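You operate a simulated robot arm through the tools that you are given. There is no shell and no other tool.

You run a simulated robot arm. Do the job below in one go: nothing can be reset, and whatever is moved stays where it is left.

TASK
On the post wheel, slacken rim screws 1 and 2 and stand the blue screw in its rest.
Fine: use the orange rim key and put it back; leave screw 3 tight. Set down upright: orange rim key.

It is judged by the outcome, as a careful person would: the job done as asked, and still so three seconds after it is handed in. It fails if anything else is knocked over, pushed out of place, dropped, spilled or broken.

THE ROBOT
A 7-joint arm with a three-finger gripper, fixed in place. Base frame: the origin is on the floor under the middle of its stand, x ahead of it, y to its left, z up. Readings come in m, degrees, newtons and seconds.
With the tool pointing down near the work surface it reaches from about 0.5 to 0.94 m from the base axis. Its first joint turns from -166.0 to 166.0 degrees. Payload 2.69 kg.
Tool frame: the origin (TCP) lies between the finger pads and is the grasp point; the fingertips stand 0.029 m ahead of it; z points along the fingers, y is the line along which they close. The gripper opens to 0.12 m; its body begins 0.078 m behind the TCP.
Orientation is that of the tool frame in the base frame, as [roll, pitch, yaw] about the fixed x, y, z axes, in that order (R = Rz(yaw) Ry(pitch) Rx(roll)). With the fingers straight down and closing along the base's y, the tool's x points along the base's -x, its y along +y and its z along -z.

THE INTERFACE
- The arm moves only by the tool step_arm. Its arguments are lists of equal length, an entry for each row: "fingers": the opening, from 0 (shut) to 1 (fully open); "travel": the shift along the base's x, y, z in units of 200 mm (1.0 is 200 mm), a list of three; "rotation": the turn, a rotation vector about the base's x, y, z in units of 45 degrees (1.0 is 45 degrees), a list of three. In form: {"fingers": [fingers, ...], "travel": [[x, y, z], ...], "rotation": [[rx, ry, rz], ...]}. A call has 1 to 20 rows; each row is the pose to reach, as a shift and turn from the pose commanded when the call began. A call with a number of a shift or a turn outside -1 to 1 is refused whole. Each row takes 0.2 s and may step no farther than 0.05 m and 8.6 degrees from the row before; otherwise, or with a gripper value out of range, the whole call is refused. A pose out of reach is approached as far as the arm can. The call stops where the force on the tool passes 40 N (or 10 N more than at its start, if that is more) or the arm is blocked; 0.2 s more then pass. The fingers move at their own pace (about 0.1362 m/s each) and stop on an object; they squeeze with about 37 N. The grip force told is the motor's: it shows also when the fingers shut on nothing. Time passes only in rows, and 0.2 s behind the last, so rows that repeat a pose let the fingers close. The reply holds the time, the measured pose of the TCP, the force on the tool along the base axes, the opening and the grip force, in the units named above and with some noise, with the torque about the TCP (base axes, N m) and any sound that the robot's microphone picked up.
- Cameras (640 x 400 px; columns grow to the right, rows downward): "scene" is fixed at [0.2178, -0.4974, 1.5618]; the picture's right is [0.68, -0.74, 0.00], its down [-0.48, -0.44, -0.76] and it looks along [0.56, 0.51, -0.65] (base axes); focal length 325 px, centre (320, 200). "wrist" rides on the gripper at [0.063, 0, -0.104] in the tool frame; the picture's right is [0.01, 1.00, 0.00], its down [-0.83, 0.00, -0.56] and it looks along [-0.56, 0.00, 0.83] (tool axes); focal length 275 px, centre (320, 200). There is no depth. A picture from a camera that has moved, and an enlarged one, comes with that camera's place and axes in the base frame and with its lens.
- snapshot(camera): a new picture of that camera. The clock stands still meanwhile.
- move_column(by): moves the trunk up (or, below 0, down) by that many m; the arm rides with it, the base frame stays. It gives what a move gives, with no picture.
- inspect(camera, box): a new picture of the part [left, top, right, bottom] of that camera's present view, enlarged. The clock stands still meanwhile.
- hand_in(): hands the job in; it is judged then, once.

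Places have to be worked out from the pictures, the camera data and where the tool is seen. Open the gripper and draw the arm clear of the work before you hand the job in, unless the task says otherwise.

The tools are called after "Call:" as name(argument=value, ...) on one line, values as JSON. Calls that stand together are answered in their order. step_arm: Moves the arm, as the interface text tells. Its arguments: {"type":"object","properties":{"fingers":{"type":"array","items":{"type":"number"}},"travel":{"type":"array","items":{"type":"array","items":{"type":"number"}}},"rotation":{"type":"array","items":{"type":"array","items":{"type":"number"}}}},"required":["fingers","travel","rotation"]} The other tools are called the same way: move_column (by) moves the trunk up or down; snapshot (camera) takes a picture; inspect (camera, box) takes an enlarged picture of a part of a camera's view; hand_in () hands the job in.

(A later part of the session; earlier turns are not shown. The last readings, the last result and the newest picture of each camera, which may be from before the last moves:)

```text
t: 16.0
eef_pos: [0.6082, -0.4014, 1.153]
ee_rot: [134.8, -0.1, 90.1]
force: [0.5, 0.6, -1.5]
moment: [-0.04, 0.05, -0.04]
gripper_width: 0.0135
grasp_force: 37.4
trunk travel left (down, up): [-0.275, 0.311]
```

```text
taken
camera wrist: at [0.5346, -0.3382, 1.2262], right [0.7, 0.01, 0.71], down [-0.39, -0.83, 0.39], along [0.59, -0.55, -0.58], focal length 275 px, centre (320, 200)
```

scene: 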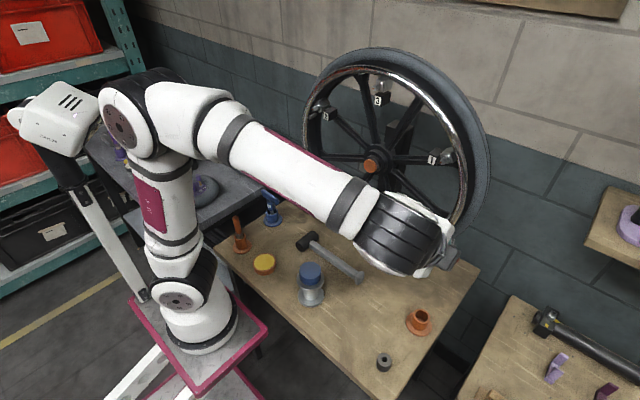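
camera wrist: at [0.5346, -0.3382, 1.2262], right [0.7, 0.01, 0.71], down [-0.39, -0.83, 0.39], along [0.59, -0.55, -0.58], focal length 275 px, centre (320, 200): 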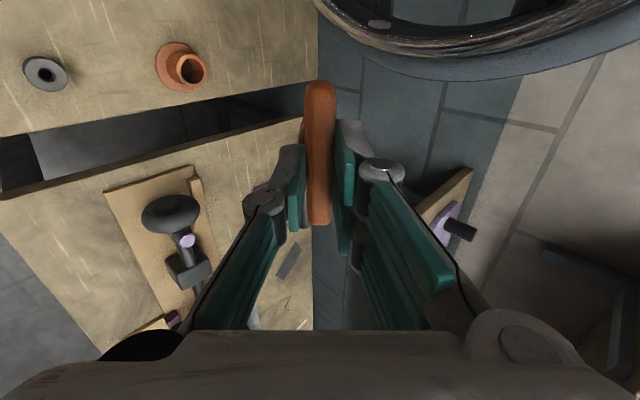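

All three screws are visible from the scene camera now. I'll enlarge each stud to get its position and square orientation.

Call:
inspect(camera="scene", box=[425, 140, 465, 170])

Call:
inspect(camera="scene", box=[305, 95, 345, 125])

Call:
inspect(camera="scene", box=[362, 75, 402, 105])

```text
13.33 times, centred on (445, 155) of scene
camera zoom: at [0.2178, -0.4974, 1.5618], right [0.68, -0.74, 0.0], down [-0.48, -0.44, -0.76], along [0.56, 0.51, -0.65], focal length 4337 px, centre (-1347, 800)
```

zoom: 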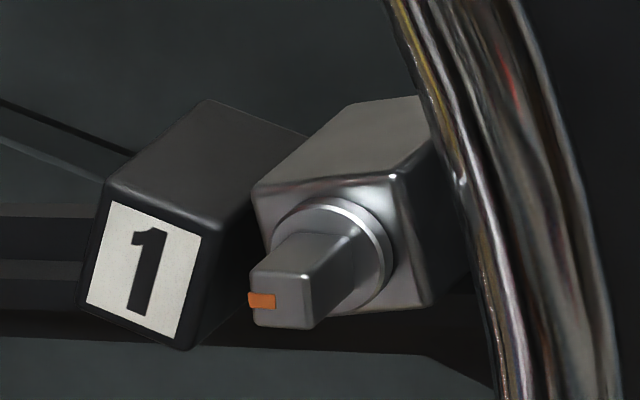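

```text
13.33 times, centred on (325, 110) of scene
camera zoom: at [0.2178, -0.4974, 1.5618], right [0.68, -0.74, 0.0], down [-0.48, -0.44, -0.76], along [0.56, 0.51, -0.65], focal length 4337 px, centre (253, 1400)
```

zoom: 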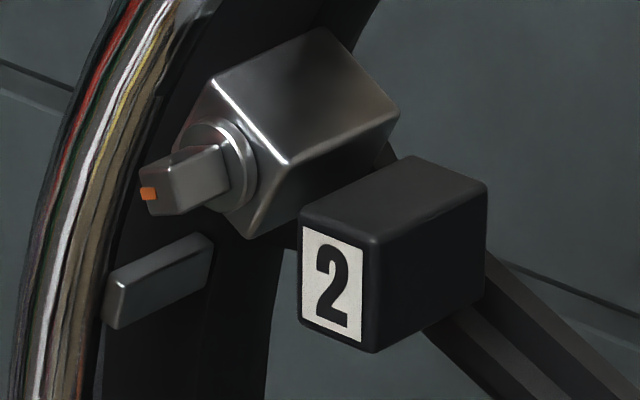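

```text
13.33 times, centred on (382, 90) of scene
camera zoom: at [0.2178, -0.4974, 1.5618], right [0.68, -0.74, 0.0], down [-0.48, -0.44, -0.76], along [0.56, 0.51, -0.65], focal length 4337 px, centre (-507, 1667)
```

zoom: 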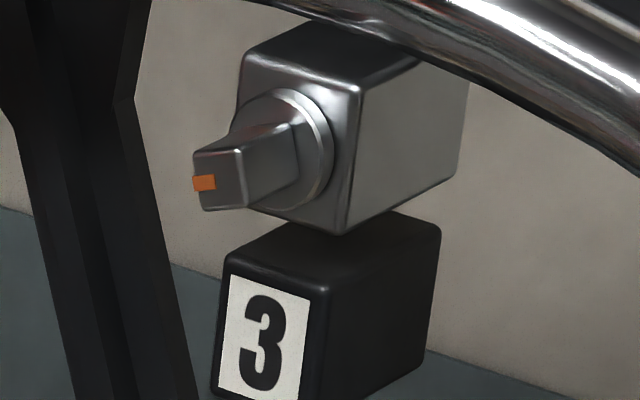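

The studs are roughly 10 mm square with an orange mark on one side. I'll zoom in further on studs 1 and 2 to get their exact angle.

Call:
inspect(camera="scene", box=[438, 150, 454, 168])

Call:
inspect(camera="scene", box=[310, 98, 330, 116])

Call:
inspect(camera="scene", box=[370, 76, 390, 94])

```text
16.00 times, centred on (446, 159) of scene
camera zoom: at [0.2178, -0.4974, 1.5618], right [0.68, -0.74, 0.0], down [-0.48, -0.44, -0.76], along [0.56, 0.51, -0.65], focal length 5204 px, centre (-1696, 856)
```

zoom: 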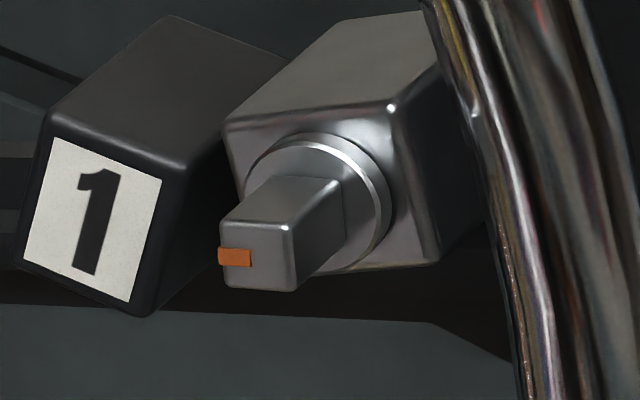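

```text
16.00 times, centred on (320, 107) of scene
camera zoom: at [0.2178, -0.4974, 1.5618], right [0.68, -0.74, 0.0], down [-0.48, -0.44, -0.76], along [0.56, 0.51, -0.65], focal length 5204 px, centre (320, 1688)
```

zoom: 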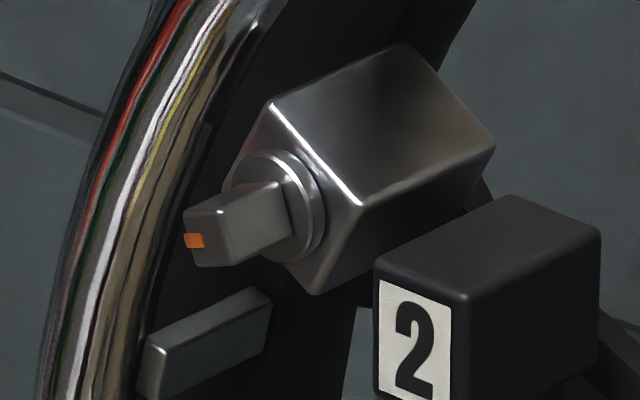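

```text
16.00 times, centred on (380, 85) of scene
camera zoom: at [0.2178, -0.4974, 1.5618], right [0.68, -0.74, 0.0], down [-0.48, -0.44, -0.76], along [0.56, 0.51, -0.65], focal length 5204 px, centre (-640, 2040)
```

zoom: 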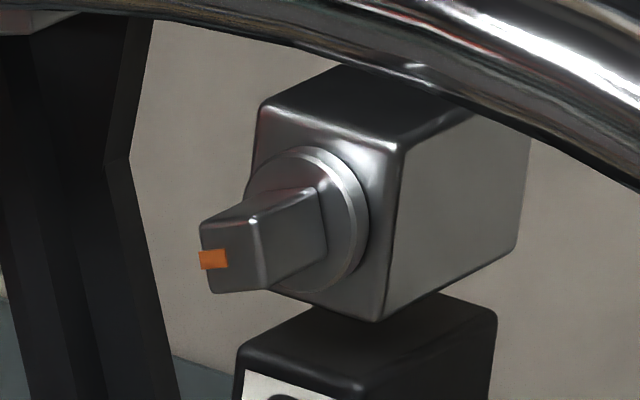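

All studs are turned about 18° counter-clockwise (seen from the front) from square. By symmetry the screws sit at 30°, 90° and 150° around the hub. I'll finish tilting to horizontal while moving left, so the wrist camera can view screw 1 for a second sight line.

Call:
step_arm(fingers=[0, 0, 0, 0, 0, 0, 0], travel=[[0, 0.1, 0.02], [0, 0.25, 0.04], [0, 0.4, 0.06], [0, 0.55, 0.08], [0, 0.7, 0.1], [0, 0.85, 0.12], [0, 1.0, 0.14]], rotation=[[0, -0.14, 0], [0, -0.29, 0], [0, -0.43, 0], [0, -0.57, 0], [0, -0.71, 0], [0, -0.86, 0], [0, -1, 0]])

Call:
snapshot(camera="scene")

Call:
snapshot(camera="wrist")

```text
t: 17.6
eef_pos: [0.6088, -0.2003, 1.181]
ee_rot: [89.8, 0.0, 90.1]
force: [0.5, -0.4, -1.2]
moment: [0.01, 0.04, 0.0]
gripper_width: 0.0134
grasp_force: 37.2
trunk travel left (down, up): [-0.275, 0.311]
```

```text
taken
```

scene: 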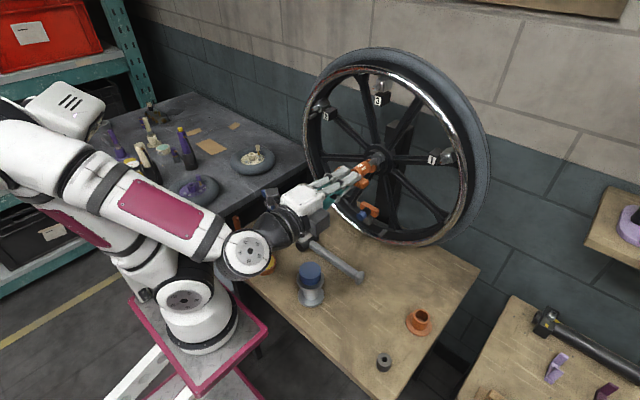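

```text
taken
camera wrist: at [0.5045, -0.1388, 1.1818], right [0.0, 0.0, 1.0], down [-0.55, -0.83, 0.0], along [0.83, -0.55, 0.0], focal length 275 px, centre (320, 200)
```

wrist: 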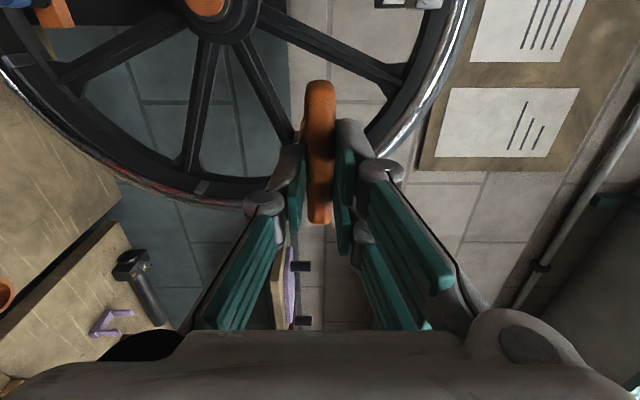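

Horizontal pose reached. Screw 1 is hidden behind the key's bar here, so I move up 0.1 m and right 0.06 m to reveal it.

Call:
step_arm(fingers=[0, 0, 0, 0], travel=[[0, -0.08, 0.12], [0, -0.16, 0.25], [0, -0.24, 0.38], [0, -0.3, 0.5]], rotation=[[0, 0, 0], [0, 0, 0], [0, 0, 0], [0, 0, 0]])

Call:
snapshot(camera="wrist")

Call:
snapshot(camera="scene")

```text
t: 18.6
eef_pos: [0.6098, -0.2607, 1.2802]
ee_rot: [90.0, 0.0, 90.2]
force: [0.1, -0.1, -0.9]
moment: [-0.02, 0.06, -0.01]
gripper_width: 0.0136
grasp_force: 37.0
trunk travel left (down, up): [-0.275, 0.311]
```

```text
taken
camera wrist: at [0.5046, -0.1989, 1.2803], right [0.0, 0.0, 1.0], down [-0.55, -0.83, 0.0], along [0.83, -0.55, 0.0], focal length 275 px, centre (320, 200)
```

wrist: 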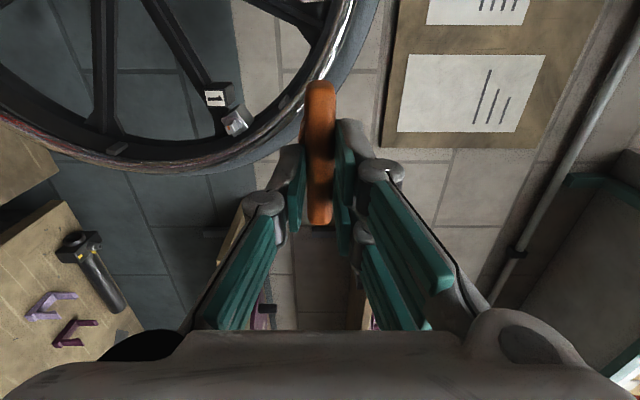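

```text
taken
```

scene: 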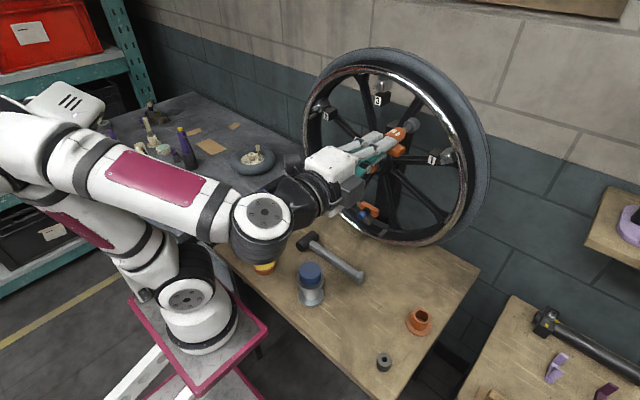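

Screw 1 is now visible in the wrist view at about (233,125). I'll enlarge it there and the key tip in the scene view.

Call:
inspect(camera="wrist", box=[195, 75, 275, 145])

Call:
inspect(camera="scene", box=[370, 105, 460, 175])

```text
5.71 times, centred on (235, 110) of wrist
camera zoom: at [0.5046, -0.1989, 1.2803], right [0.0, 0.0, 1.0], down [-0.55, -0.83, 0.0], along [0.83, -0.55, 0.0], focal length 1573 px, centre (806, 714)
```

zoom: 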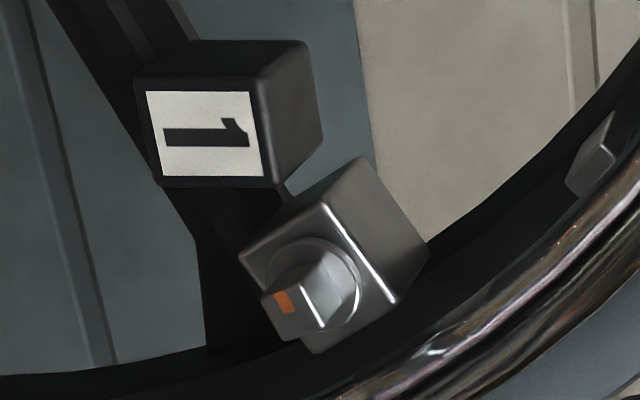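

```text
5.71 times, centred on (415, 140) of scene
camera zoom: at [0.2178, -0.4974, 1.5618], right [0.68, -0.74, 0.0], down [-0.48, -0.44, -0.76], along [0.56, 0.51, -0.65], focal length 1859 px, centre (-223, 543)
```

zoom: 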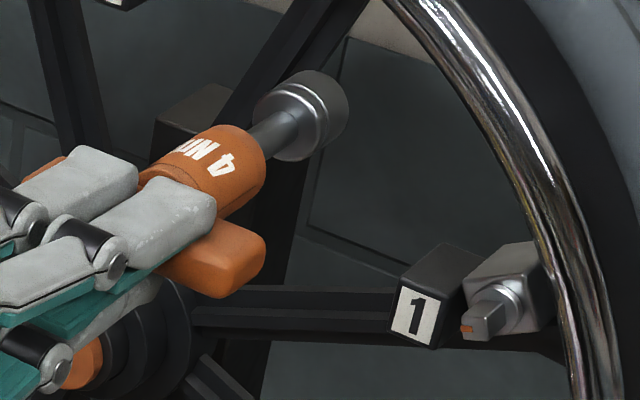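

Both sight lines agree to 1 mm: stud 1's face centre is at (0.800,-0.3045,1.181), and the key's axis coincides with the tool axis with its tip ~0.125 m ahead. I move to 0.65 m in x in front of the stud and roll the key −18.7° to match the square.

Call:
step_arm(fingers=[0, 0, 0, 0, 0], travel=[[0.02, -0.05, -0.1], [0.06, -0.1, -0.22], [0.1, -0.15, -0.34], [0.15, -0.2, -0.44], [0.2, -0.219, -0.494]], rotation=[[-0.08, 0, 0], [-0.16, 0, 0], [-0.25, 0, 0], [-0.34, 0, 0], [-0.416, 0, 0]])

Call:
snapshot(camera="scene")

Call:
inspect(camera="scene", box=[390, 130, 460, 180])

Call:
snapshot(camera="wrist")

```text
t: 19.8
eef_pos: [0.6494, -0.3037, 1.1807]
ee_rot: [89.9, 18.8, 90.0]
force: [-0.2, 0.0, -1.8]
moment: [0.0, 0.09, 0.01]
gripper_width: 0.0135
grasp_force: 36.4
trunk travel left (down, up): [-0.275, 0.311]
```

```text
taken
```

scene: 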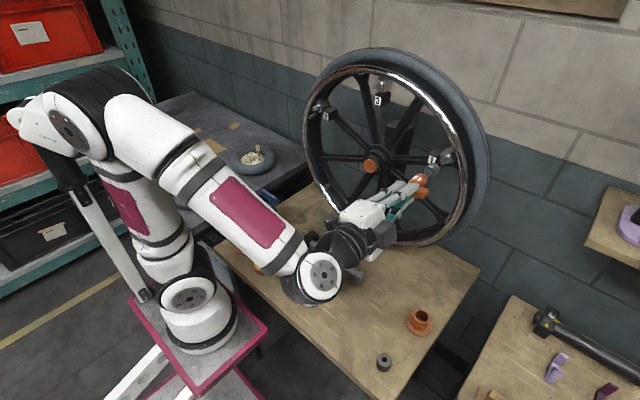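

```text
8.00 times, centred on (425, 155) of scene
camera zoom: at [0.2178, -0.4974, 1.5618], right [0.68, -0.74, 0.0], down [-0.48, -0.44, -0.76], along [0.56, 0.51, -0.65], focal length 2602 px, centre (-520, 560)
```

zoom: 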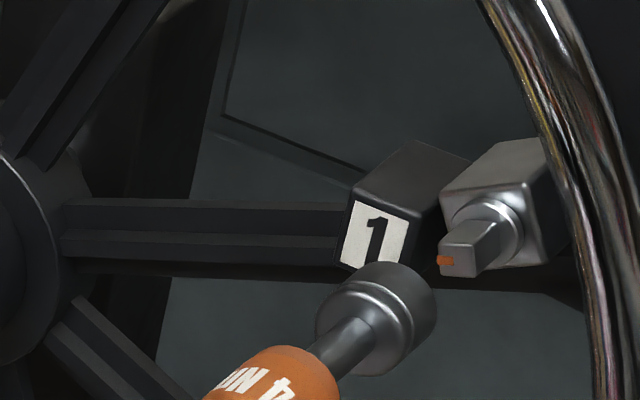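

```text
taken
camera wrist: at [0.5447, -0.2456, 1.1616], right [0.0, 0.33, 0.94], down [-0.55, -0.79, 0.27], along [0.83, -0.52, 0.18], focal length 275 px, centre (320, 200)
```

wrist: 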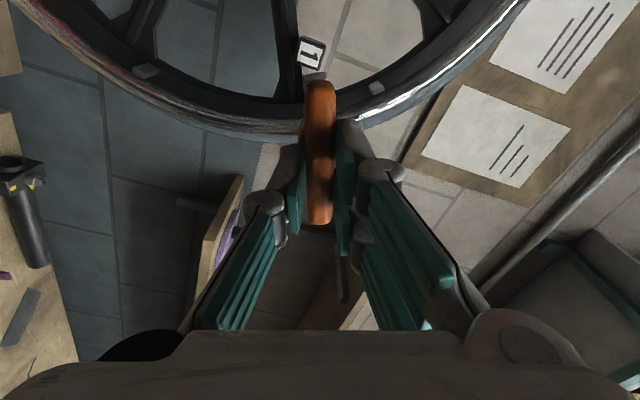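

Tip and stud look nearly in line. I'll zoom in tighter on the socket head to check its axis against the predicted tool axis.

Call:
inspect(camera="scene", box=[416, 154, 452, 182])

```text
14.29 times, centred on (434, 168) of scene
camera zoom: at [0.2178, -0.4974, 1.5618], right [0.68, -0.74, 0.0], down [-0.48, -0.44, -0.76], along [0.56, 0.51, -0.65], focal length 4647 px, centre (-1309, 657)
```

zoom: 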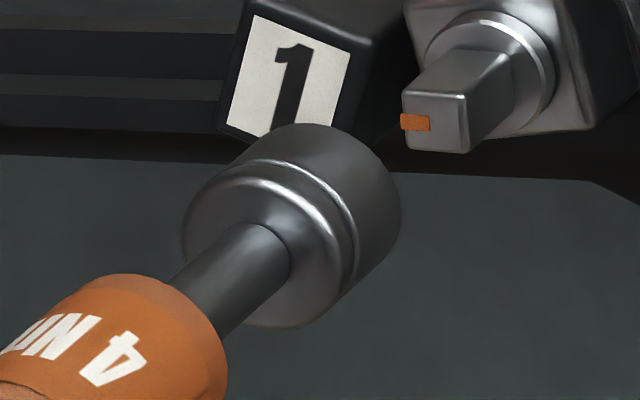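

The socket axis appears ~2.5 mm off the stud in the image, probably from where the bar sits along its length in the grip. I'll measure the bar's ends in the wrist view to tell which direction.

Call:
inspect(camera="wrist", box=[270, 70, 370, 235])

Call:
inspect(camera="scene", box=[395, 165, 445, 205])

```text
2.42 times, centred on (320, 152) of wrist
camera zoom: at [0.5447, -0.2456, 1.1616], right [0.0, 0.33, 0.94], down [-0.55, -0.79, 0.27], along [0.83, -0.52, 0.18], focal length 667 px, centre (320, 315)
```

zoom: 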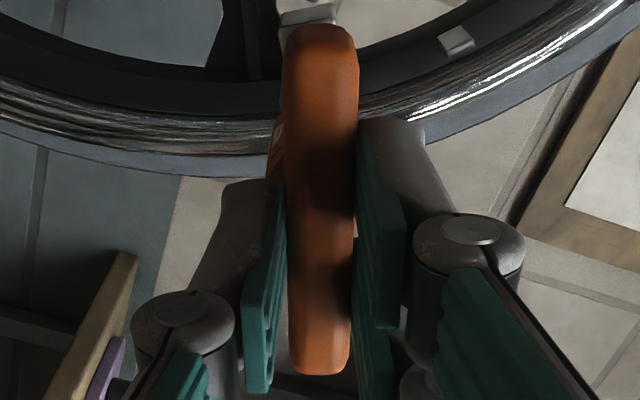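

```text
10.00 times, centred on (420, 185) of scene
camera zoom: at [0.2178, -0.4974, 1.5618], right [0.68, -0.74, 0.0], down [-0.48, -0.44, -0.76], along [0.56, 0.51, -0.65], focal length 3253 px, centre (-680, 350)
```

zoom: 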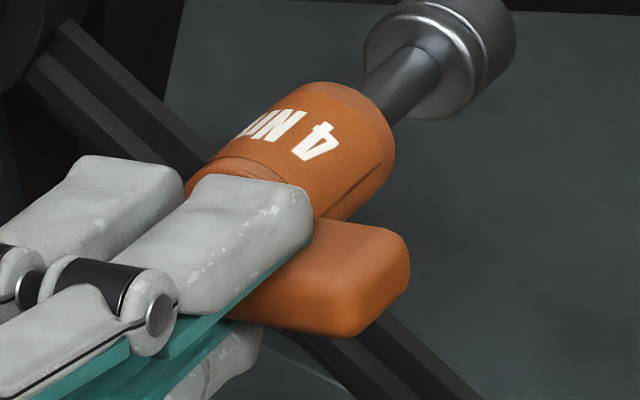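

The bar is centred across the grip but sits about +2–3 mm along tool x, which explains the offset. I correct by −3.5 mm in y and +1.6 mm in z, and advance to ~10 mm short of the stud.

Call:
step_arm(fingers=[0, 0, 0], travel=[[0, -0.0175, 0.008], [0.04, -0.0175, 0.008], [0.078, -0.0175, 0.008]], rotation=[[0, 0, 0], [0, 0, 0], [0, 0, 0]])

Call:
inspect(camera="scene", box=[416, 149, 456, 179])

```text
t: 20.6
eef_pos: [0.6638, -0.3072, 1.1824]
ee_rot: [90.0, 18.8, 90.2]
force: [-0.4, -1.2, -0.9]
moment: [0.01, 0.08, 0.04]
gripper_width: 0.0137
grasp_force: 37.0
trunk travel left (down, up): [-0.275, 0.311]
```

```text
13.33 times, centred on (436, 164) of scene
camera zoom: at [0.2178, -0.4974, 1.5618], right [0.68, -0.74, 0.0], down [-0.48, -0.44, -0.76], along [0.56, 0.51, -0.65], focal length 4337 px, centre (-1227, 680)
```

zoom: 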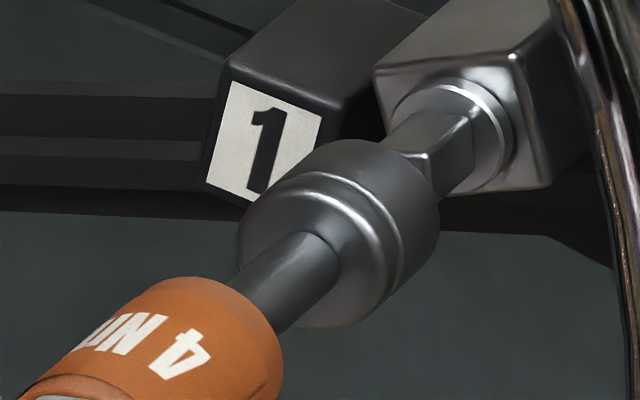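

The key's axis now points within ~0.5 mm of the stud's collar centre. I advance slowly 12 mm and watch the force.

Call:
step_arm(fingers=[0, 0, 0, 0], travel=[[0.015, 0, 0], [0.03, 0, 0], [0.045, 0, 0], [0.06, 0, 0]], rotation=[[0, 0, 0], [0, 0, 0], [0, 0, 0], [0, 0, 0]])

Call:
inspect(camera="scene", box=[416, 149, 456, 179])

```text
t: 21.6
eef_pos: [0.6771, -0.3078, 1.1832]
ee_rot: [89.9, 18.8, 90.1]
force: [-0.2, 1.2, -2.9]
moment: [0.0, 0.05, -0.03]
gripper_width: 0.0135
grasp_force: 36.9
trunk travel left (down, up): [-0.275, 0.311]
```

```text
13.33 times, centred on (436, 164) of scene
camera zoom: at [0.2178, -0.4974, 1.5618], right [0.68, -0.74, 0.0], down [-0.48, -0.44, -0.76], along [0.56, 0.51, -0.65], focal length 4337 px, centre (-1227, 680)
```

zoom: 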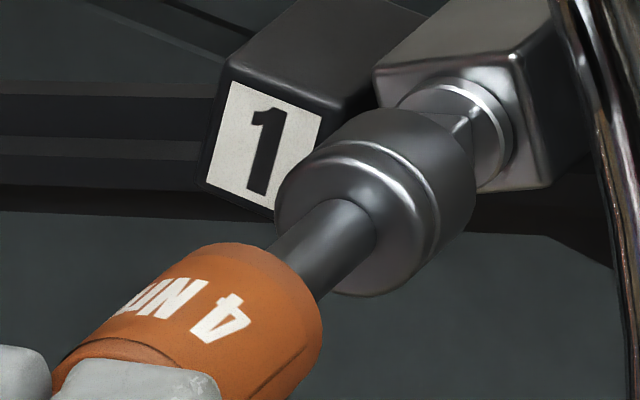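

Little force so far; the socket's end now meets the stud's end. I advance another 8 mm in small steps.

Call:
step_arm(fingers=[0, 0, 0, 0], travel=[[0.01, 0, 0], [0.02, 0, 0], [0.03, 0, 0], [0.04, 0, 0]], rotation=[[0, 0, 0], [0, 0, 0], [0, 0, 0], [0, 0, 0]])

Call:
inspect(camera="scene", box=[416, 149, 456, 179])

```text
t: 22.6
eef_pos: [0.6818, -0.3091, 1.1847]
ee_rot: [89.9, 18.7, 90.0]
force: [-33.8, 4.0, -1.0]
moment: [-0.03, 0.27, 0.5]
gripper_width: 0.0138
grasp_force: 37.3
trunk travel left (down, up): [-0.275, 0.311]
```

```text
13.33 times, centred on (436, 164) of scene
camera zoom: at [0.2178, -0.4974, 1.5618], right [0.68, -0.74, 0.0], down [-0.48, -0.44, -0.76], along [0.56, 0.51, -0.65], focal length 4337 px, centre (-1227, 680)
```

zoom: 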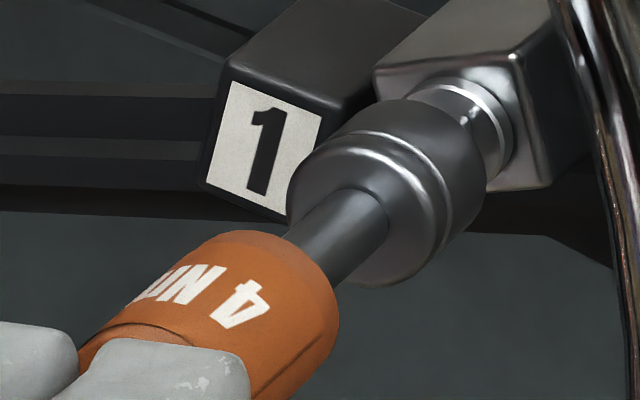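

Force −34 N at TCP x=0.682: in the picture the socket's end is at x≈0.80, i.e. face to face with the stud and not seated. I back off and will turn the key toward the scene camera to see how its square socket is oriented.

Call:
step_arm(fingers=[0, 0, 0, 0, 0, 0], travel=[[-0.04, 0, 0], [-0.1, 0, 0], [-0.2, 0.05, 0.0], [-0.35, 0.15, 0.0], [-0.5, 0.25, 0.0], [-0.65, 0.4, 0.0]], rotation=[[0, 0, 0], [0, 0, 0], [0, 0, 0], [0, 0, 0], [0, 0, 0], [0, 0, 0]])

Call:
snapshot(camera="scene")

```text
t: 24.0
eef_pos: [0.556, -0.2288, 1.1829]
ee_rot: [90.0, 18.6, 90.2]
force: [0.2, -0.1, -1.8]
moment: [0.0, 0.02, 0.05]
gripper_width: 0.0134
grasp_force: 36.9
trunk travel left (down, up): [-0.275, 0.311]
```

```text
taken
```

scene: 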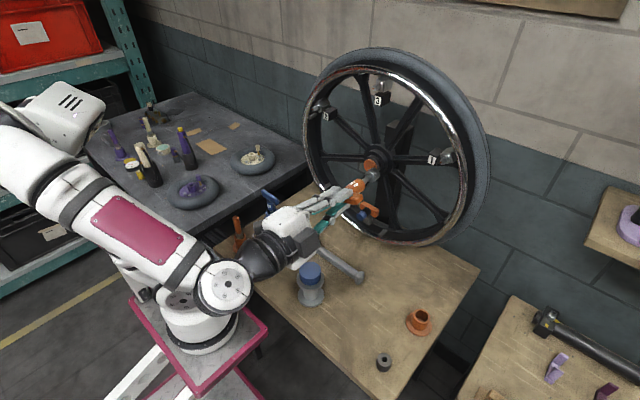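

Clear of the wheel. Now I yaw the tool −45° to the right, shifting left a little to keep it in front of the camera.

Call:
step_arm(fingers=[0, 0, 0, 0, 0, 0], travel=[[0, 0.08, 0.02], [0, 0.16, 0.04], [0, 0.24, 0.06], [0, 0.32, 0.08], [0, 0.4, 0.1], [0, 0.5, 0.1]], rotation=[[0, 0, -0.166], [0, 0, -0.333], [0, 0, -0.5], [0, 0, -0.666], [0, 0, -0.833], [0, 0, -1]])

Call:
snapshot(camera="scene")

```text
t: 25.3
eef_pos: [0.5355, -0.1606, 1.2739]
ee_rot: [88.1, 7.5, 56.2]
force: [-0.8, 0.9, -1.4]
moment: [0.04, 0.08, -0.04]
gripper_width: 0.0134
grasp_force: 36.5
out of reach, approached as far as the arm can: row 1, 2, 3, 4, 5, 6
trunk travel left (down, up): [-0.275, 0.311]
stopped in row 6: the arm was blocked; the commanded pose is now the measured one
```

```text
taken
```

scene: 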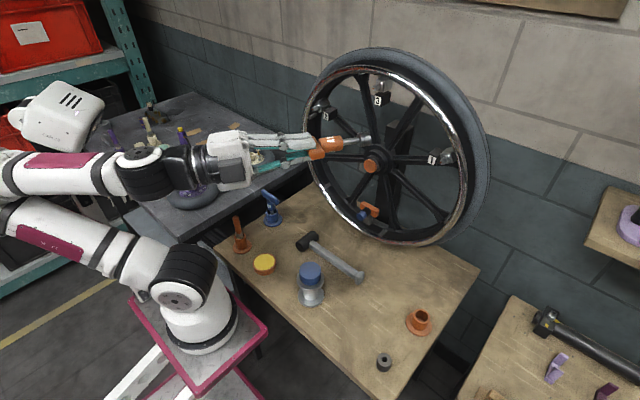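

The arm was near its folding limit there. I move outward (larger x) where there is more room and continue the yaw.

Call:
step_arm(fingers=[0, 0, 0, 0, 0, 0], travel=[[0.1, 0, 0], [0.2, 0, 0], [0.3, 0, -0.02], [0.38, 0, -0.05], [0.45, 0, -0.1], [0.5, 0, -0.15]], rotation=[[0, 0, -0.02], [0, 0, -0.05], [0, 0, -0.15], [0, 0, -0.3], [0, 0, -0.45], [0, 0, -0.6]])

Call:
snapshot(camera="scene")

```text
t: 26.1
eef_pos: [0.5726, -0.1575, 1.2574]
ee_rot: [88.0, -2.6, 57.0]
force: [0.4, -0.5, -2.2]
moment: [0.04, 0.02, -0.04]
gripper_width: 0.0138
grasp_force: 37.0
trunk travel left (down, up): [-0.275, 0.311]
stopped in row 4: the arm was blocked; the commanded pose is now the measured one
```

```text
taken
```

scene: 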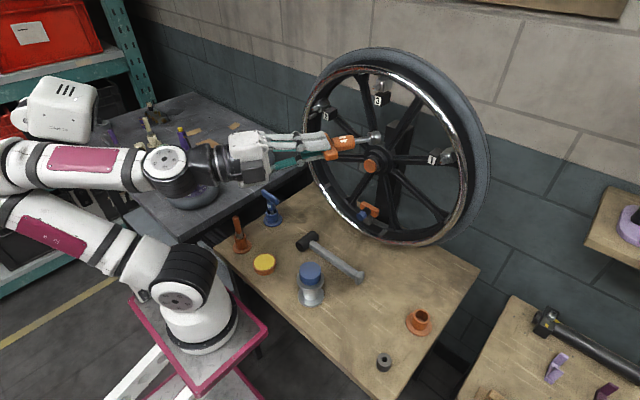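

Blocked again — this arm posture doesn't like yawing right. I go back to the straight-ahead orientation with more reach.

Call:
step_arm(fingers=[0, 0, 0, 0, 0], travel=[[0.02, -0.02, -0.02], [0.05, -0.05, -0.06], [0.08, -0.1, -0.12], [0.12, -0.15, -0.2], [0.15, -0.2, -0.3]], rotation=[[0, 0, 0.14], [0, 0, 0.29], [0, 0, 0.44], [0, 0, 0.59], [0, 0, 0.733]])

Call:
snapshot(camera="scene")

```text
t: 27.3
eef_pos: [0.6035, -0.1979, 1.1974]
ee_rot: [88.1, -2.2, 89.9]
force: [-0.2, 0.8, -0.8]
moment: [-0.04, 0.11, 0.0]
gripper_width: 0.0136
grasp_force: 37.0
out of reach, approached as far as the arm can: row 1, 2, 3, 4
trunk travel left (down, up): [-0.275, 0.311]
```

```text
taken
```

scene: 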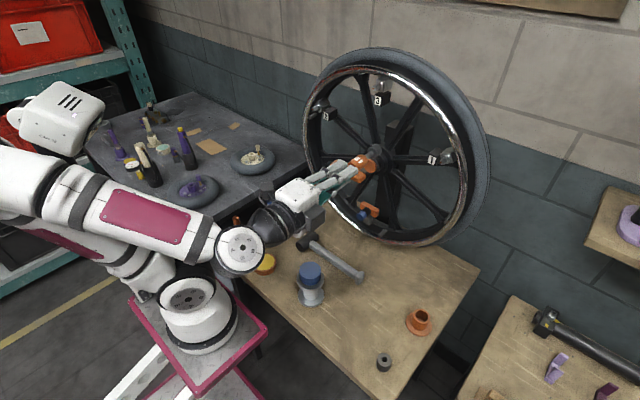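

Back in the good posture. To measure the key's true offset in the grip, I'll compare its image at different rolls of the tool; first now, at ~0° roll.

Call:
inspect(camera="scene", box=[345, 135, 400, 185])

Call:
step_arm(fingers=[0, 0, 0, 0, 0, 0], travel=[[0, 0, 0], [0, 0, 0], [0, 0, 0], [0, 0, 0], [0, 0, 0], [0, 0, 0]], rotation=[[-0.166, 0, 0], [-0.333, 0, 0], [-0.5, 0, 0], [-0.666, 0, 0], [-0.833, 0, 0], [-1, 0, 0]])

Call:
inspect(camera="scene", box=[345, 135, 400, 185])

Call:
snapshot(camera="scene")

```text
8.00 times, centred on (372, 160) of scene
camera zoom: at [0.2178, -0.4974, 1.5618], right [0.68, -0.74, 0.0], down [-0.48, -0.44, -0.76], along [0.56, 0.51, -0.65], focal length 2602 px, centre (-100, 520)
```

zoom: 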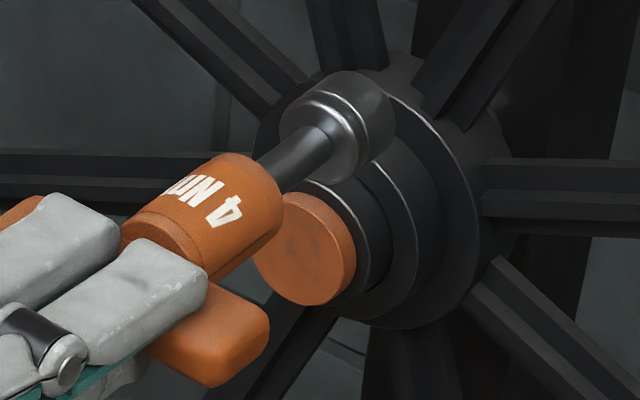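

```text
t: 28.7
eef_pos: [0.605, -0.196, 1.1969]
ee_rot: [88.1, 43.0, 89.8]
force: [-0.1, 0.2, -1.1]
moment: [-0.05, 0.03, 0.0]
gripper_width: 0.0135
grasp_force: 36.5
trunk travel left (down, up): [-0.275, 0.311]
```

```text
8.00 times, centred on (372, 160) of scene
camera zoom: at [0.2178, -0.4974, 1.5618], right [0.68, -0.74, 0.0], down [-0.48, -0.44, -0.76], along [0.56, 0.51, -0.65], focal length 2602 px, centre (-100, 520)
```

zoom: 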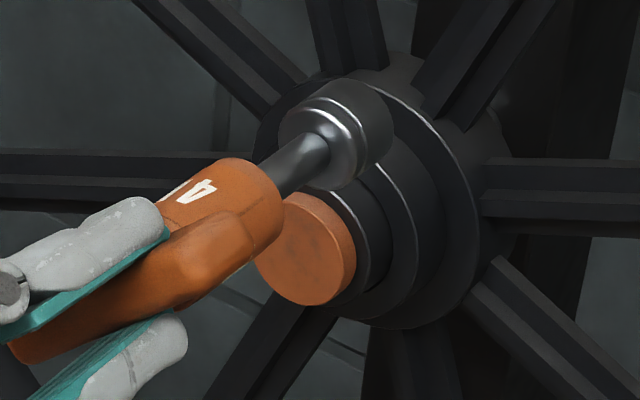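

```text
taken
```

scene: 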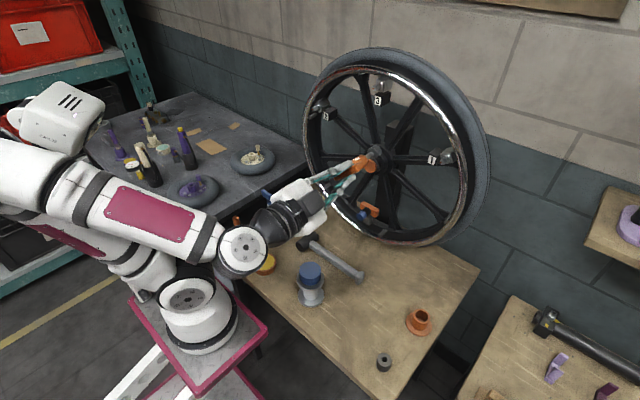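

The tool is tilted ~1.9° upward after that detour. I level it first, then re-measure the key at this roll and at another roll.

Call:
step_arm(fingers=[0, 0], travel=[[0, 0, 0], [0, 0, 0]], rotation=[[0, 0.03, -0.026], [0, 0.03, -0.026]])

Call:
inspect(camera="scene", box=[354, 139, 388, 165])

```text
t: 29.3
eef_pos: [0.6049, -0.1964, 1.1975]
ee_rot: [89.9, 42.9, 90.0]
force: [-0.8, 0.2, -1.2]
moment: [0.0, 0.07, -0.02]
gripper_width: 0.0135
grasp_force: 36.7
trunk travel left (down, up): [-0.275, 0.311]
```

```text
15.38 times, centred on (371, 152) of scene
camera zoom: at [0.2178, -0.4974, 1.5618], right [0.68, -0.74, 0.0], down [-0.48, -0.44, -0.76], along [0.56, 0.51, -0.65], focal length 5004 px, centre (-465, 938)
```

zoom: 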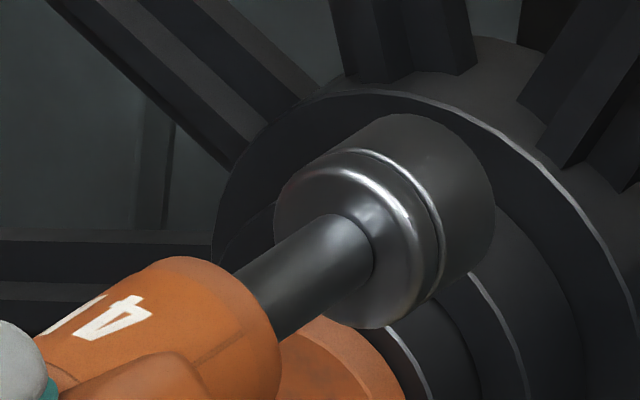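

Two-roll comparison gives the key axis offset as +3.3 mm along tool x and ~0 across, with the camera model good to about 0.5 mm. I return in front of screw 1 with that offset compensated and the roll set to 17° (average of my stud-angle readings).

Call:
step_arm(fingers=[0, 0, 0, 0, 0], travel=[[0, -0.12, -0.02], [0.05, -0.24, -0.04], [0.12, -0.36, -0.06], [0.2, -0.48, -0.07], [0.3, -0.556, -0.076]], rotation=[[0.12, 0, 0], [0.24, 0, 0], [0.36, 0, 0], [0.48, 0, 0], [0.5756, 0, 0]])

Call:
inspect(camera="scene", box=[416, 149, 456, 179])

```text
t: 30.5
eef_pos: [0.6641, -0.3085, 1.1817]
ee_rot: [89.9, 17.0, 89.9]
force: [-0.6, 0.1, -1.7]
moment: [0.01, 0.1, 0.0]
gripper_width: 0.0136
grasp_force: 37.5
trunk travel left (down, up): [-0.275, 0.311]
```

```text
13.33 times, centred on (436, 164) of scene
camera zoom: at [0.2178, -0.4974, 1.5618], right [0.68, -0.74, 0.0], down [-0.48, -0.44, -0.76], along [0.56, 0.51, -0.65], focal length 4337 px, centre (-1227, 680)
```

zoom: 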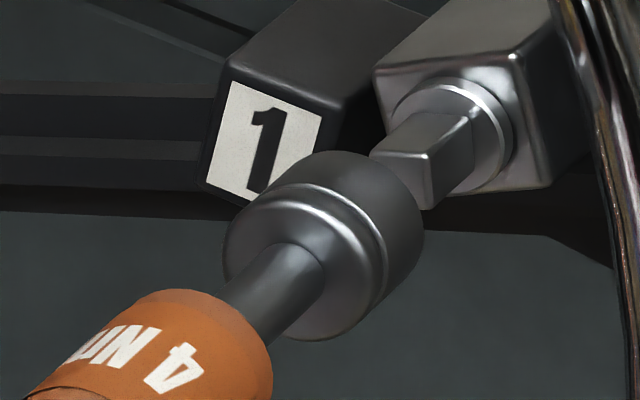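

The earlier push slid the key ~4 mm back in the grip (tip now ~0.114 m ahead); it is still straight. I trim −0.5 mm in y, −0.3 mm in z and advance to just short of contact.

Call:
step_arm(fingers=[0, 0, 0, 0], travel=[[0.02, -0.0025, -0.0015], [0.05, -0.0025, -0.0015], [0.08, -0.0025, -0.0015], [0.1, -0.0025, -0.0015]], rotation=[[0, 0, 0], [0, 0, 0], [0, 0, 0], [0, 0, 0]])

Call:
inspect(camera="scene", box=[420, 147, 456, 174])

```text
t: 31.5
eef_pos: [0.6831, -0.3083, 1.1814]
ee_rot: [90.0, 16.9, 89.9]
force: [-15.1, 6.0, -5.8]
moment: [-0.08, 0.8, 0.97]
gripper_width: 0.0137
grasp_force: 36.9
trunk travel left (down, up): [-0.275, 0.311]
```

```text
14.81 times, centred on (438, 160) of scene
camera zoom: at [0.2178, -0.4974, 1.5618], right [0.68, -0.74, 0.0], down [-0.48, -0.44, -0.76], along [0.56, 0.51, -0.65], focal length 4819 px, centre (-1428, 785)
```

zoom: 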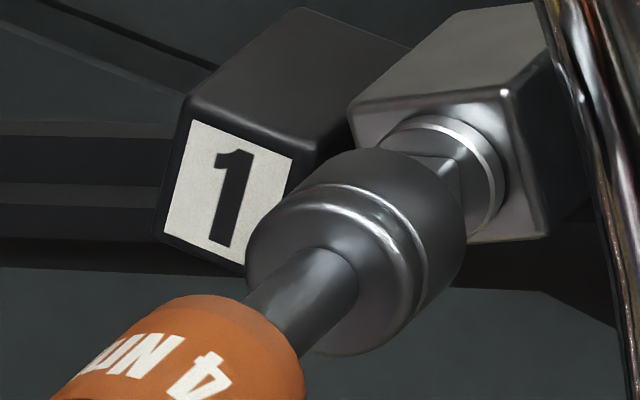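

Contact at 15 N with lateral push on the key toward +y and −z, meaning the stud lies a bit that way. I ease back 2 mm, shift +0.8 mm y and −0.7 mm z, and press again.

Call:
step_arm(fingers=[0, 0, 0, 0, 0], travel=[[-0.015, 0, 0], [-0.015, 0.004, -0.0035], [-0.005, 0.004, -0.0035], [0.0, 0.004, -0.0035], [0.003, 0.004, -0.0035]], rotation=[[0, 0, 0], [0, 0, 0], [0, 0, 0], [0, 0, 0], [0, 0, 0]])

```text
t: 32.7
eef_pos: [0.6861, -0.308, 1.1814]
ee_rot: [89.9, 17.0, 89.8]
force: [-2.0, -3.8, 0.0]
moment: [-0.04, -0.16, -0.55]
gripper_width: 0.0134
grasp_force: 36.8
trunk travel left (down, up): [-0.275, 0.311]
```

Now x advanced to 0.686 with almost no axial force and only a small opposite lateral force — the socket is starting onto the stud. I trim back 0.3 mm and advance further.

Call:
step_arm(fingers=[0, 0, 0, 0], travel=[[0.0, -0.0015, 0.001], [0.008, -0.0015, 0.001], [0.016, -0.0015, 0.001], [0.024, -0.0015, 0.001]], rotation=[[0, 0, 0], [0, 0, 0], [0, 0, 0], [0, 0, 0]])

Call:
inspect(camera="scene", box=[420, 147, 456, 174])

```text
t: 33.7
eef_pos: [0.6897, -0.3086, 1.1806]
ee_rot: [89.9, 16.9, 90.0]
force: [-1.8, -5.5, 0.9]
moment: [-0.06, -0.13, -0.71]
gripper_width: 0.0136
grasp_force: 37.1
trunk travel left (down, up): [-0.275, 0.311]
```

```text
14.81 times, centred on (438, 160) of scene
camera zoom: at [0.2178, -0.4974, 1.5618], right [0.68, -0.74, 0.0], down [-0.48, -0.44, -0.76], along [0.56, 0.51, -0.65], focal length 4819 px, centre (-1428, 785)
```

zoom: 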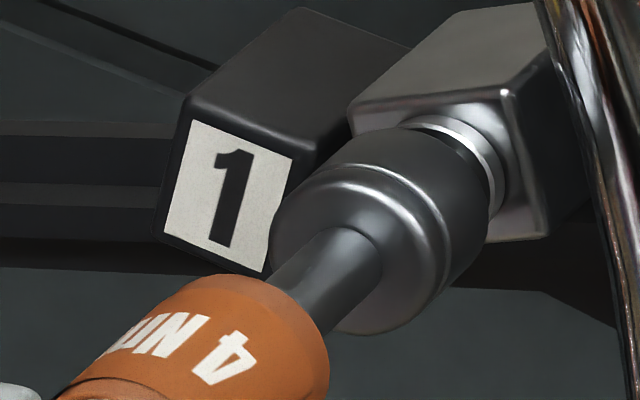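

The socket is sliding over the stud. I relieve the side force a bit more (−0.6 mm y, +0.3 mm z) and advance until it bottoms.

Call:
step_arm(fingers=[0, 0, 0, 0, 0], travel=[[0.0, -0.003, 0.0015], [0.01, -0.003, 0.0015], [0.02, -0.003, 0.0015], [0.03, -0.003, 0.0015], [0.038, -0.003, 0.0015]], rotation=[[0, 0, 0], [0, 0, 0], [0, 0, 0], [0, 0, 0], [0, 0, 0]])

Call:
inspect(camera="scene", box=[420, 147, 456, 174])

```text
t: 34.9
eef_pos: [0.6947, -0.3086, 1.1821]
ee_rot: [89.8, 16.9, 89.9]
force: [-35.7, 3.2, -4.7]
moment: [0.01, 0.3, 0.35]
gripper_width: 0.014
grasp_force: 37.1
trunk travel left (down, up): [-0.275, 0.311]
```

```text
14.81 times, centred on (438, 160) of scene
camera zoom: at [0.2178, -0.4974, 1.5618], right [0.68, -0.74, 0.0], down [-0.48, -0.44, -0.76], along [0.56, 0.51, -0.65], focal length 4819 px, centre (-1428, 785)
```

zoom: 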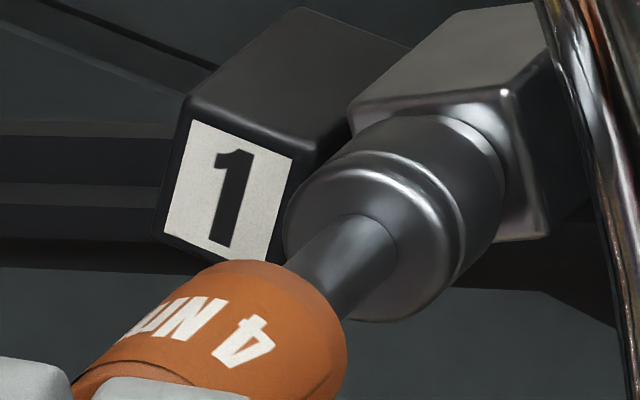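

The socket has bottomed against the collar — fully seated on screw 1. I ease 1.5 mm back off the pressure and start turning counter-clockwise (−x) by 8°, watching the torque.

Call:
step_arm(fingers=[0, 0, 0, 0], travel=[[-0.008, 0, 0], [-0.008, 0.0003, 0.001], [-0.008, 0.0008, 0.002], [-0.008, 0.0008, 0.002]], rotation=[[0, 0, 0], [-0.09, 0, 0], [-0.18, 0, 0], [-0.18, 0, 0]])

Call:
inspect(camera="scene", box=[405, 147, 456, 195])

```text
t: 35.9
eef_pos: [0.6955, -0.3093, 1.1822]
ee_rot: [89.8, 25.1, 89.9]
force: [-23.8, -3.1, -2.4]
moment: [-0.05, 0.05, -0.19]
gripper_width: 0.0134
grasp_force: 37.6
trunk travel left (down, up): [-0.275, 0.311]
```

```text
8.33 times, centred on (430, 171) of scene
camera zoom: at [0.2178, -0.4974, 1.5618], right [0.68, -0.74, 0.0], down [-0.48, -0.44, -0.76], along [0.56, 0.51, -0.65], focal length 2711 px, centre (-601, 442)
```

zoom: 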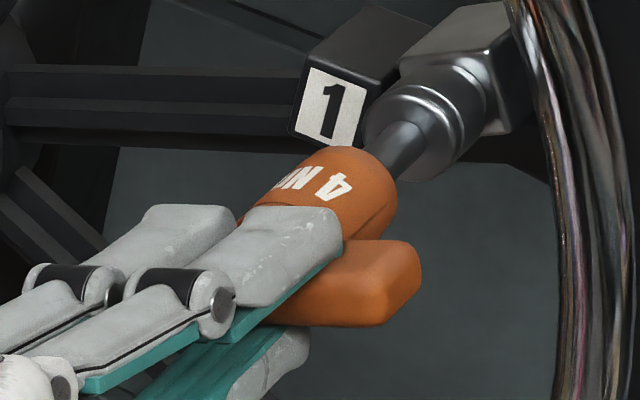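

Almost no torque yet (backlash or slip unknown). I continue turning another 18° and check torque and picture.

Call:
step_arm(fingers=[0, 0, 0, 0], travel=[[-0.005, 0.0008, 0.0015], [-0.005, 0.0018, 0.0029], [-0.005, 0.0029, 0.0042], [-0.005, 0.0029, 0.0042]], rotation=[[-0.133, 0, 0], [-0.266, 0, 0], [-0.4, 0, 0], [-0.4, 0, 0]])

Call:
inspect(camera="scene", box=[405, 147, 456, 195])

```text
t: 36.9
eef_pos: [0.6953, -0.3071, 1.1827]
ee_rot: [89.7, 43.0, 90.0]
force: [-6.7, -3.0, 2.8]
moment: [0.0, -0.43, -0.37]
gripper_width: 0.0135
grasp_force: 36.8
trunk travel left (down, up): [-0.275, 0.311]
```

```text
8.33 times, centred on (430, 171) of scene
camera zoom: at [0.2178, -0.4974, 1.5618], right [0.68, -0.74, 0.0], down [-0.48, -0.44, -0.76], along [0.56, 0.51, -0.65], focal length 2711 px, centre (-601, 442)
```

zoom: 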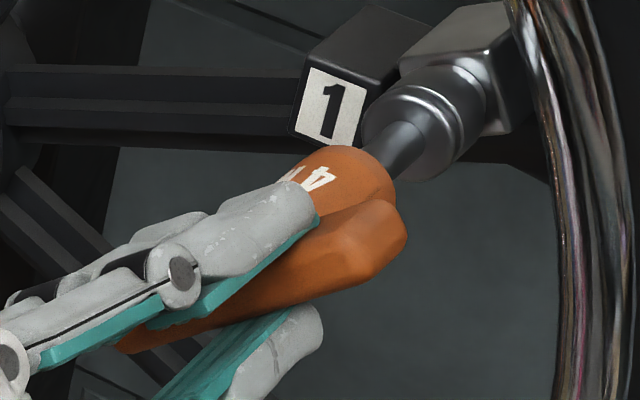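

The key turns with the gripper and there's no resisting torque so far. I continue to 71° of total turn and then read the torque again.

Call:
step_arm(fingers=[0, 0, 0, 0, 0, 0, 0], travel=[[0, 0.0016, 0.0015], [0, 0.0033, 0.0027], [0, 0.0052, 0.0037], [0, 0.0072, 0.0045], [0, 0.0092, 0.005], [0, 0.0114, 0.0052], [0, 0.0114, 0.0052]], rotation=[[-0.166, 0, 0], [-0.333, 0, 0], [-0.5, 0, 0], [-0.666, 0, 0], [-0.833, 0, 0], [-1, 0, 0], [-1, 0, 0]])

Call:
inspect(camera="scene", box=[405, 147, 456, 195])

```text
t: 38.5
eef_pos: [0.6961, -0.3048, 1.1844]
ee_rot: [87.1, 88.1, 87.3]
force: [-1.9, 0.8, 3.6]
moment: [0.03, -0.42, 0.12]
gripper_width: 0.0135
grasp_force: 36.9
trunk travel left (down, up): [-0.275, 0.311]
```

```text
8.33 times, centred on (430, 171) of scene
camera zoom: at [0.2178, -0.4974, 1.5618], right [0.68, -0.74, 0.0], down [-0.48, -0.44, -0.76], along [0.56, 0.51, -0.65], focal length 2711 px, centre (-601, 442)
```

zoom: 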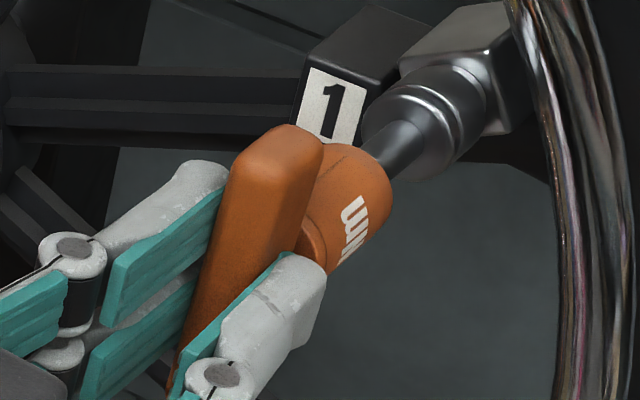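

About 71° turned with no torque at all. I pull straight back 30 mm to see whether the stud's mark has turned.

Call:
step_arm(fingers=[0, 0, 0, 0, 0], travel=[[-0.03, 0, 0], [-0.06, 0, 0], [-0.1, 0, 0], [-0.15, 0, 0], [-0.2, 0, 0]], rotation=[[0, 0, 0], [0, 0, 0], [0, 0, 0], [0, 0, 0], [0, 0, 0]])

Call:
inspect(camera="scene", box=[420, 145, 460, 175])

Call:
snapshot(camera="scene")

```text
t: 39.7
eef_pos: [0.656, -0.3051, 1.1847]
ee_rot: [88.3, 88.1, 88.4]
force: [0.1, 0.7, -2.1]
moment: [0.0, 0.06, -0.01]
gripper_width: 0.0135
grasp_force: 37.2
trunk travel left (down, up): [-0.275, 0.311]
```

```text
13.33 times, centred on (440, 160) of scene
camera zoom: at [0.2178, -0.4974, 1.5618], right [0.68, -0.74, 0.0], down [-0.48, -0.44, -0.76], along [0.56, 0.51, -0.65], focal length 4337 px, centre (-1280, 733)
```

zoom: 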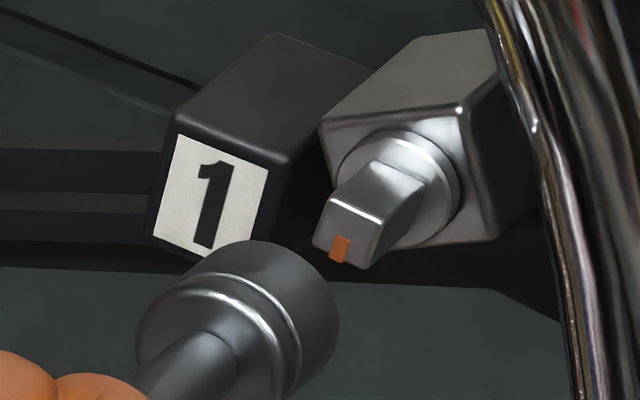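

```text
taken
```

scene: 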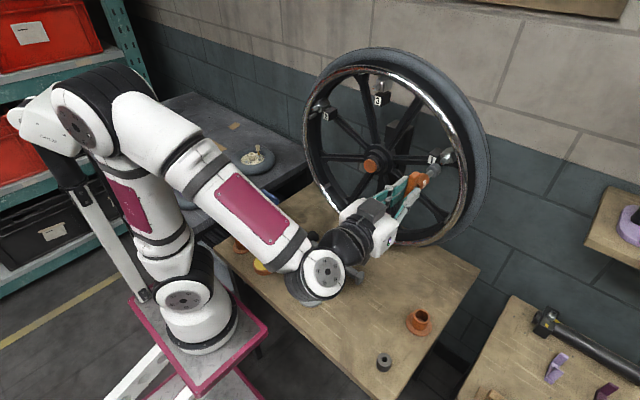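

The orange mark moved from the left edge to the bottom: the stud turned ~70° counter-clockwise, so the key works. To make it clearly slack I'll re-seat at this same angle and turn it further, to about 150° in total.

Call:
step_arm(fingers=[0, 0, 0, 0, 0, 0, 0], travel=[[0.05, 0, 0], [0.09, 0, 0], [0.11, 0, 0], [0.13, 0, 0], [0.15, 0, 0], [0.17, 0, 0], [0.19, 0, 0]], rotation=[[0, 0, 0], [0, 0, 0], [0, 0, 0], [0, 0, 0], [0, 0, 0], [0, 0, 0], [0, 0, 0]])

Call:
inspect(camera="scene", box=[415, 145, 455, 175])

```text
t: 41.3
eef_pos: [0.6919, -0.3062, 1.1833]
ee_rot: [87.1, 88.1, 87.1]
force: [-0.9, 0.3, -0.2]
moment: [0.02, -0.13, -0.02]
gripper_width: 0.0133
grasp_force: 37.4
trunk travel left (down, up): [-0.275, 0.311]
```

```text
13.33 times, centred on (435, 160) of scene
camera zoom: at [0.2178, -0.4974, 1.5618], right [0.68, -0.74, 0.0], down [-0.48, -0.44, -0.76], along [0.56, 0.51, -0.65], focal length 4337 px, centre (-1213, 733)
```

zoom: 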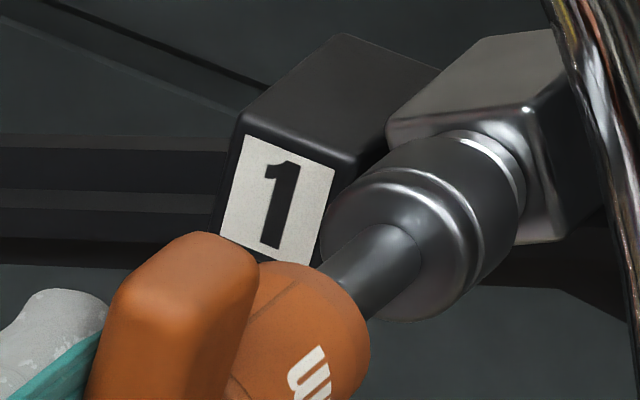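

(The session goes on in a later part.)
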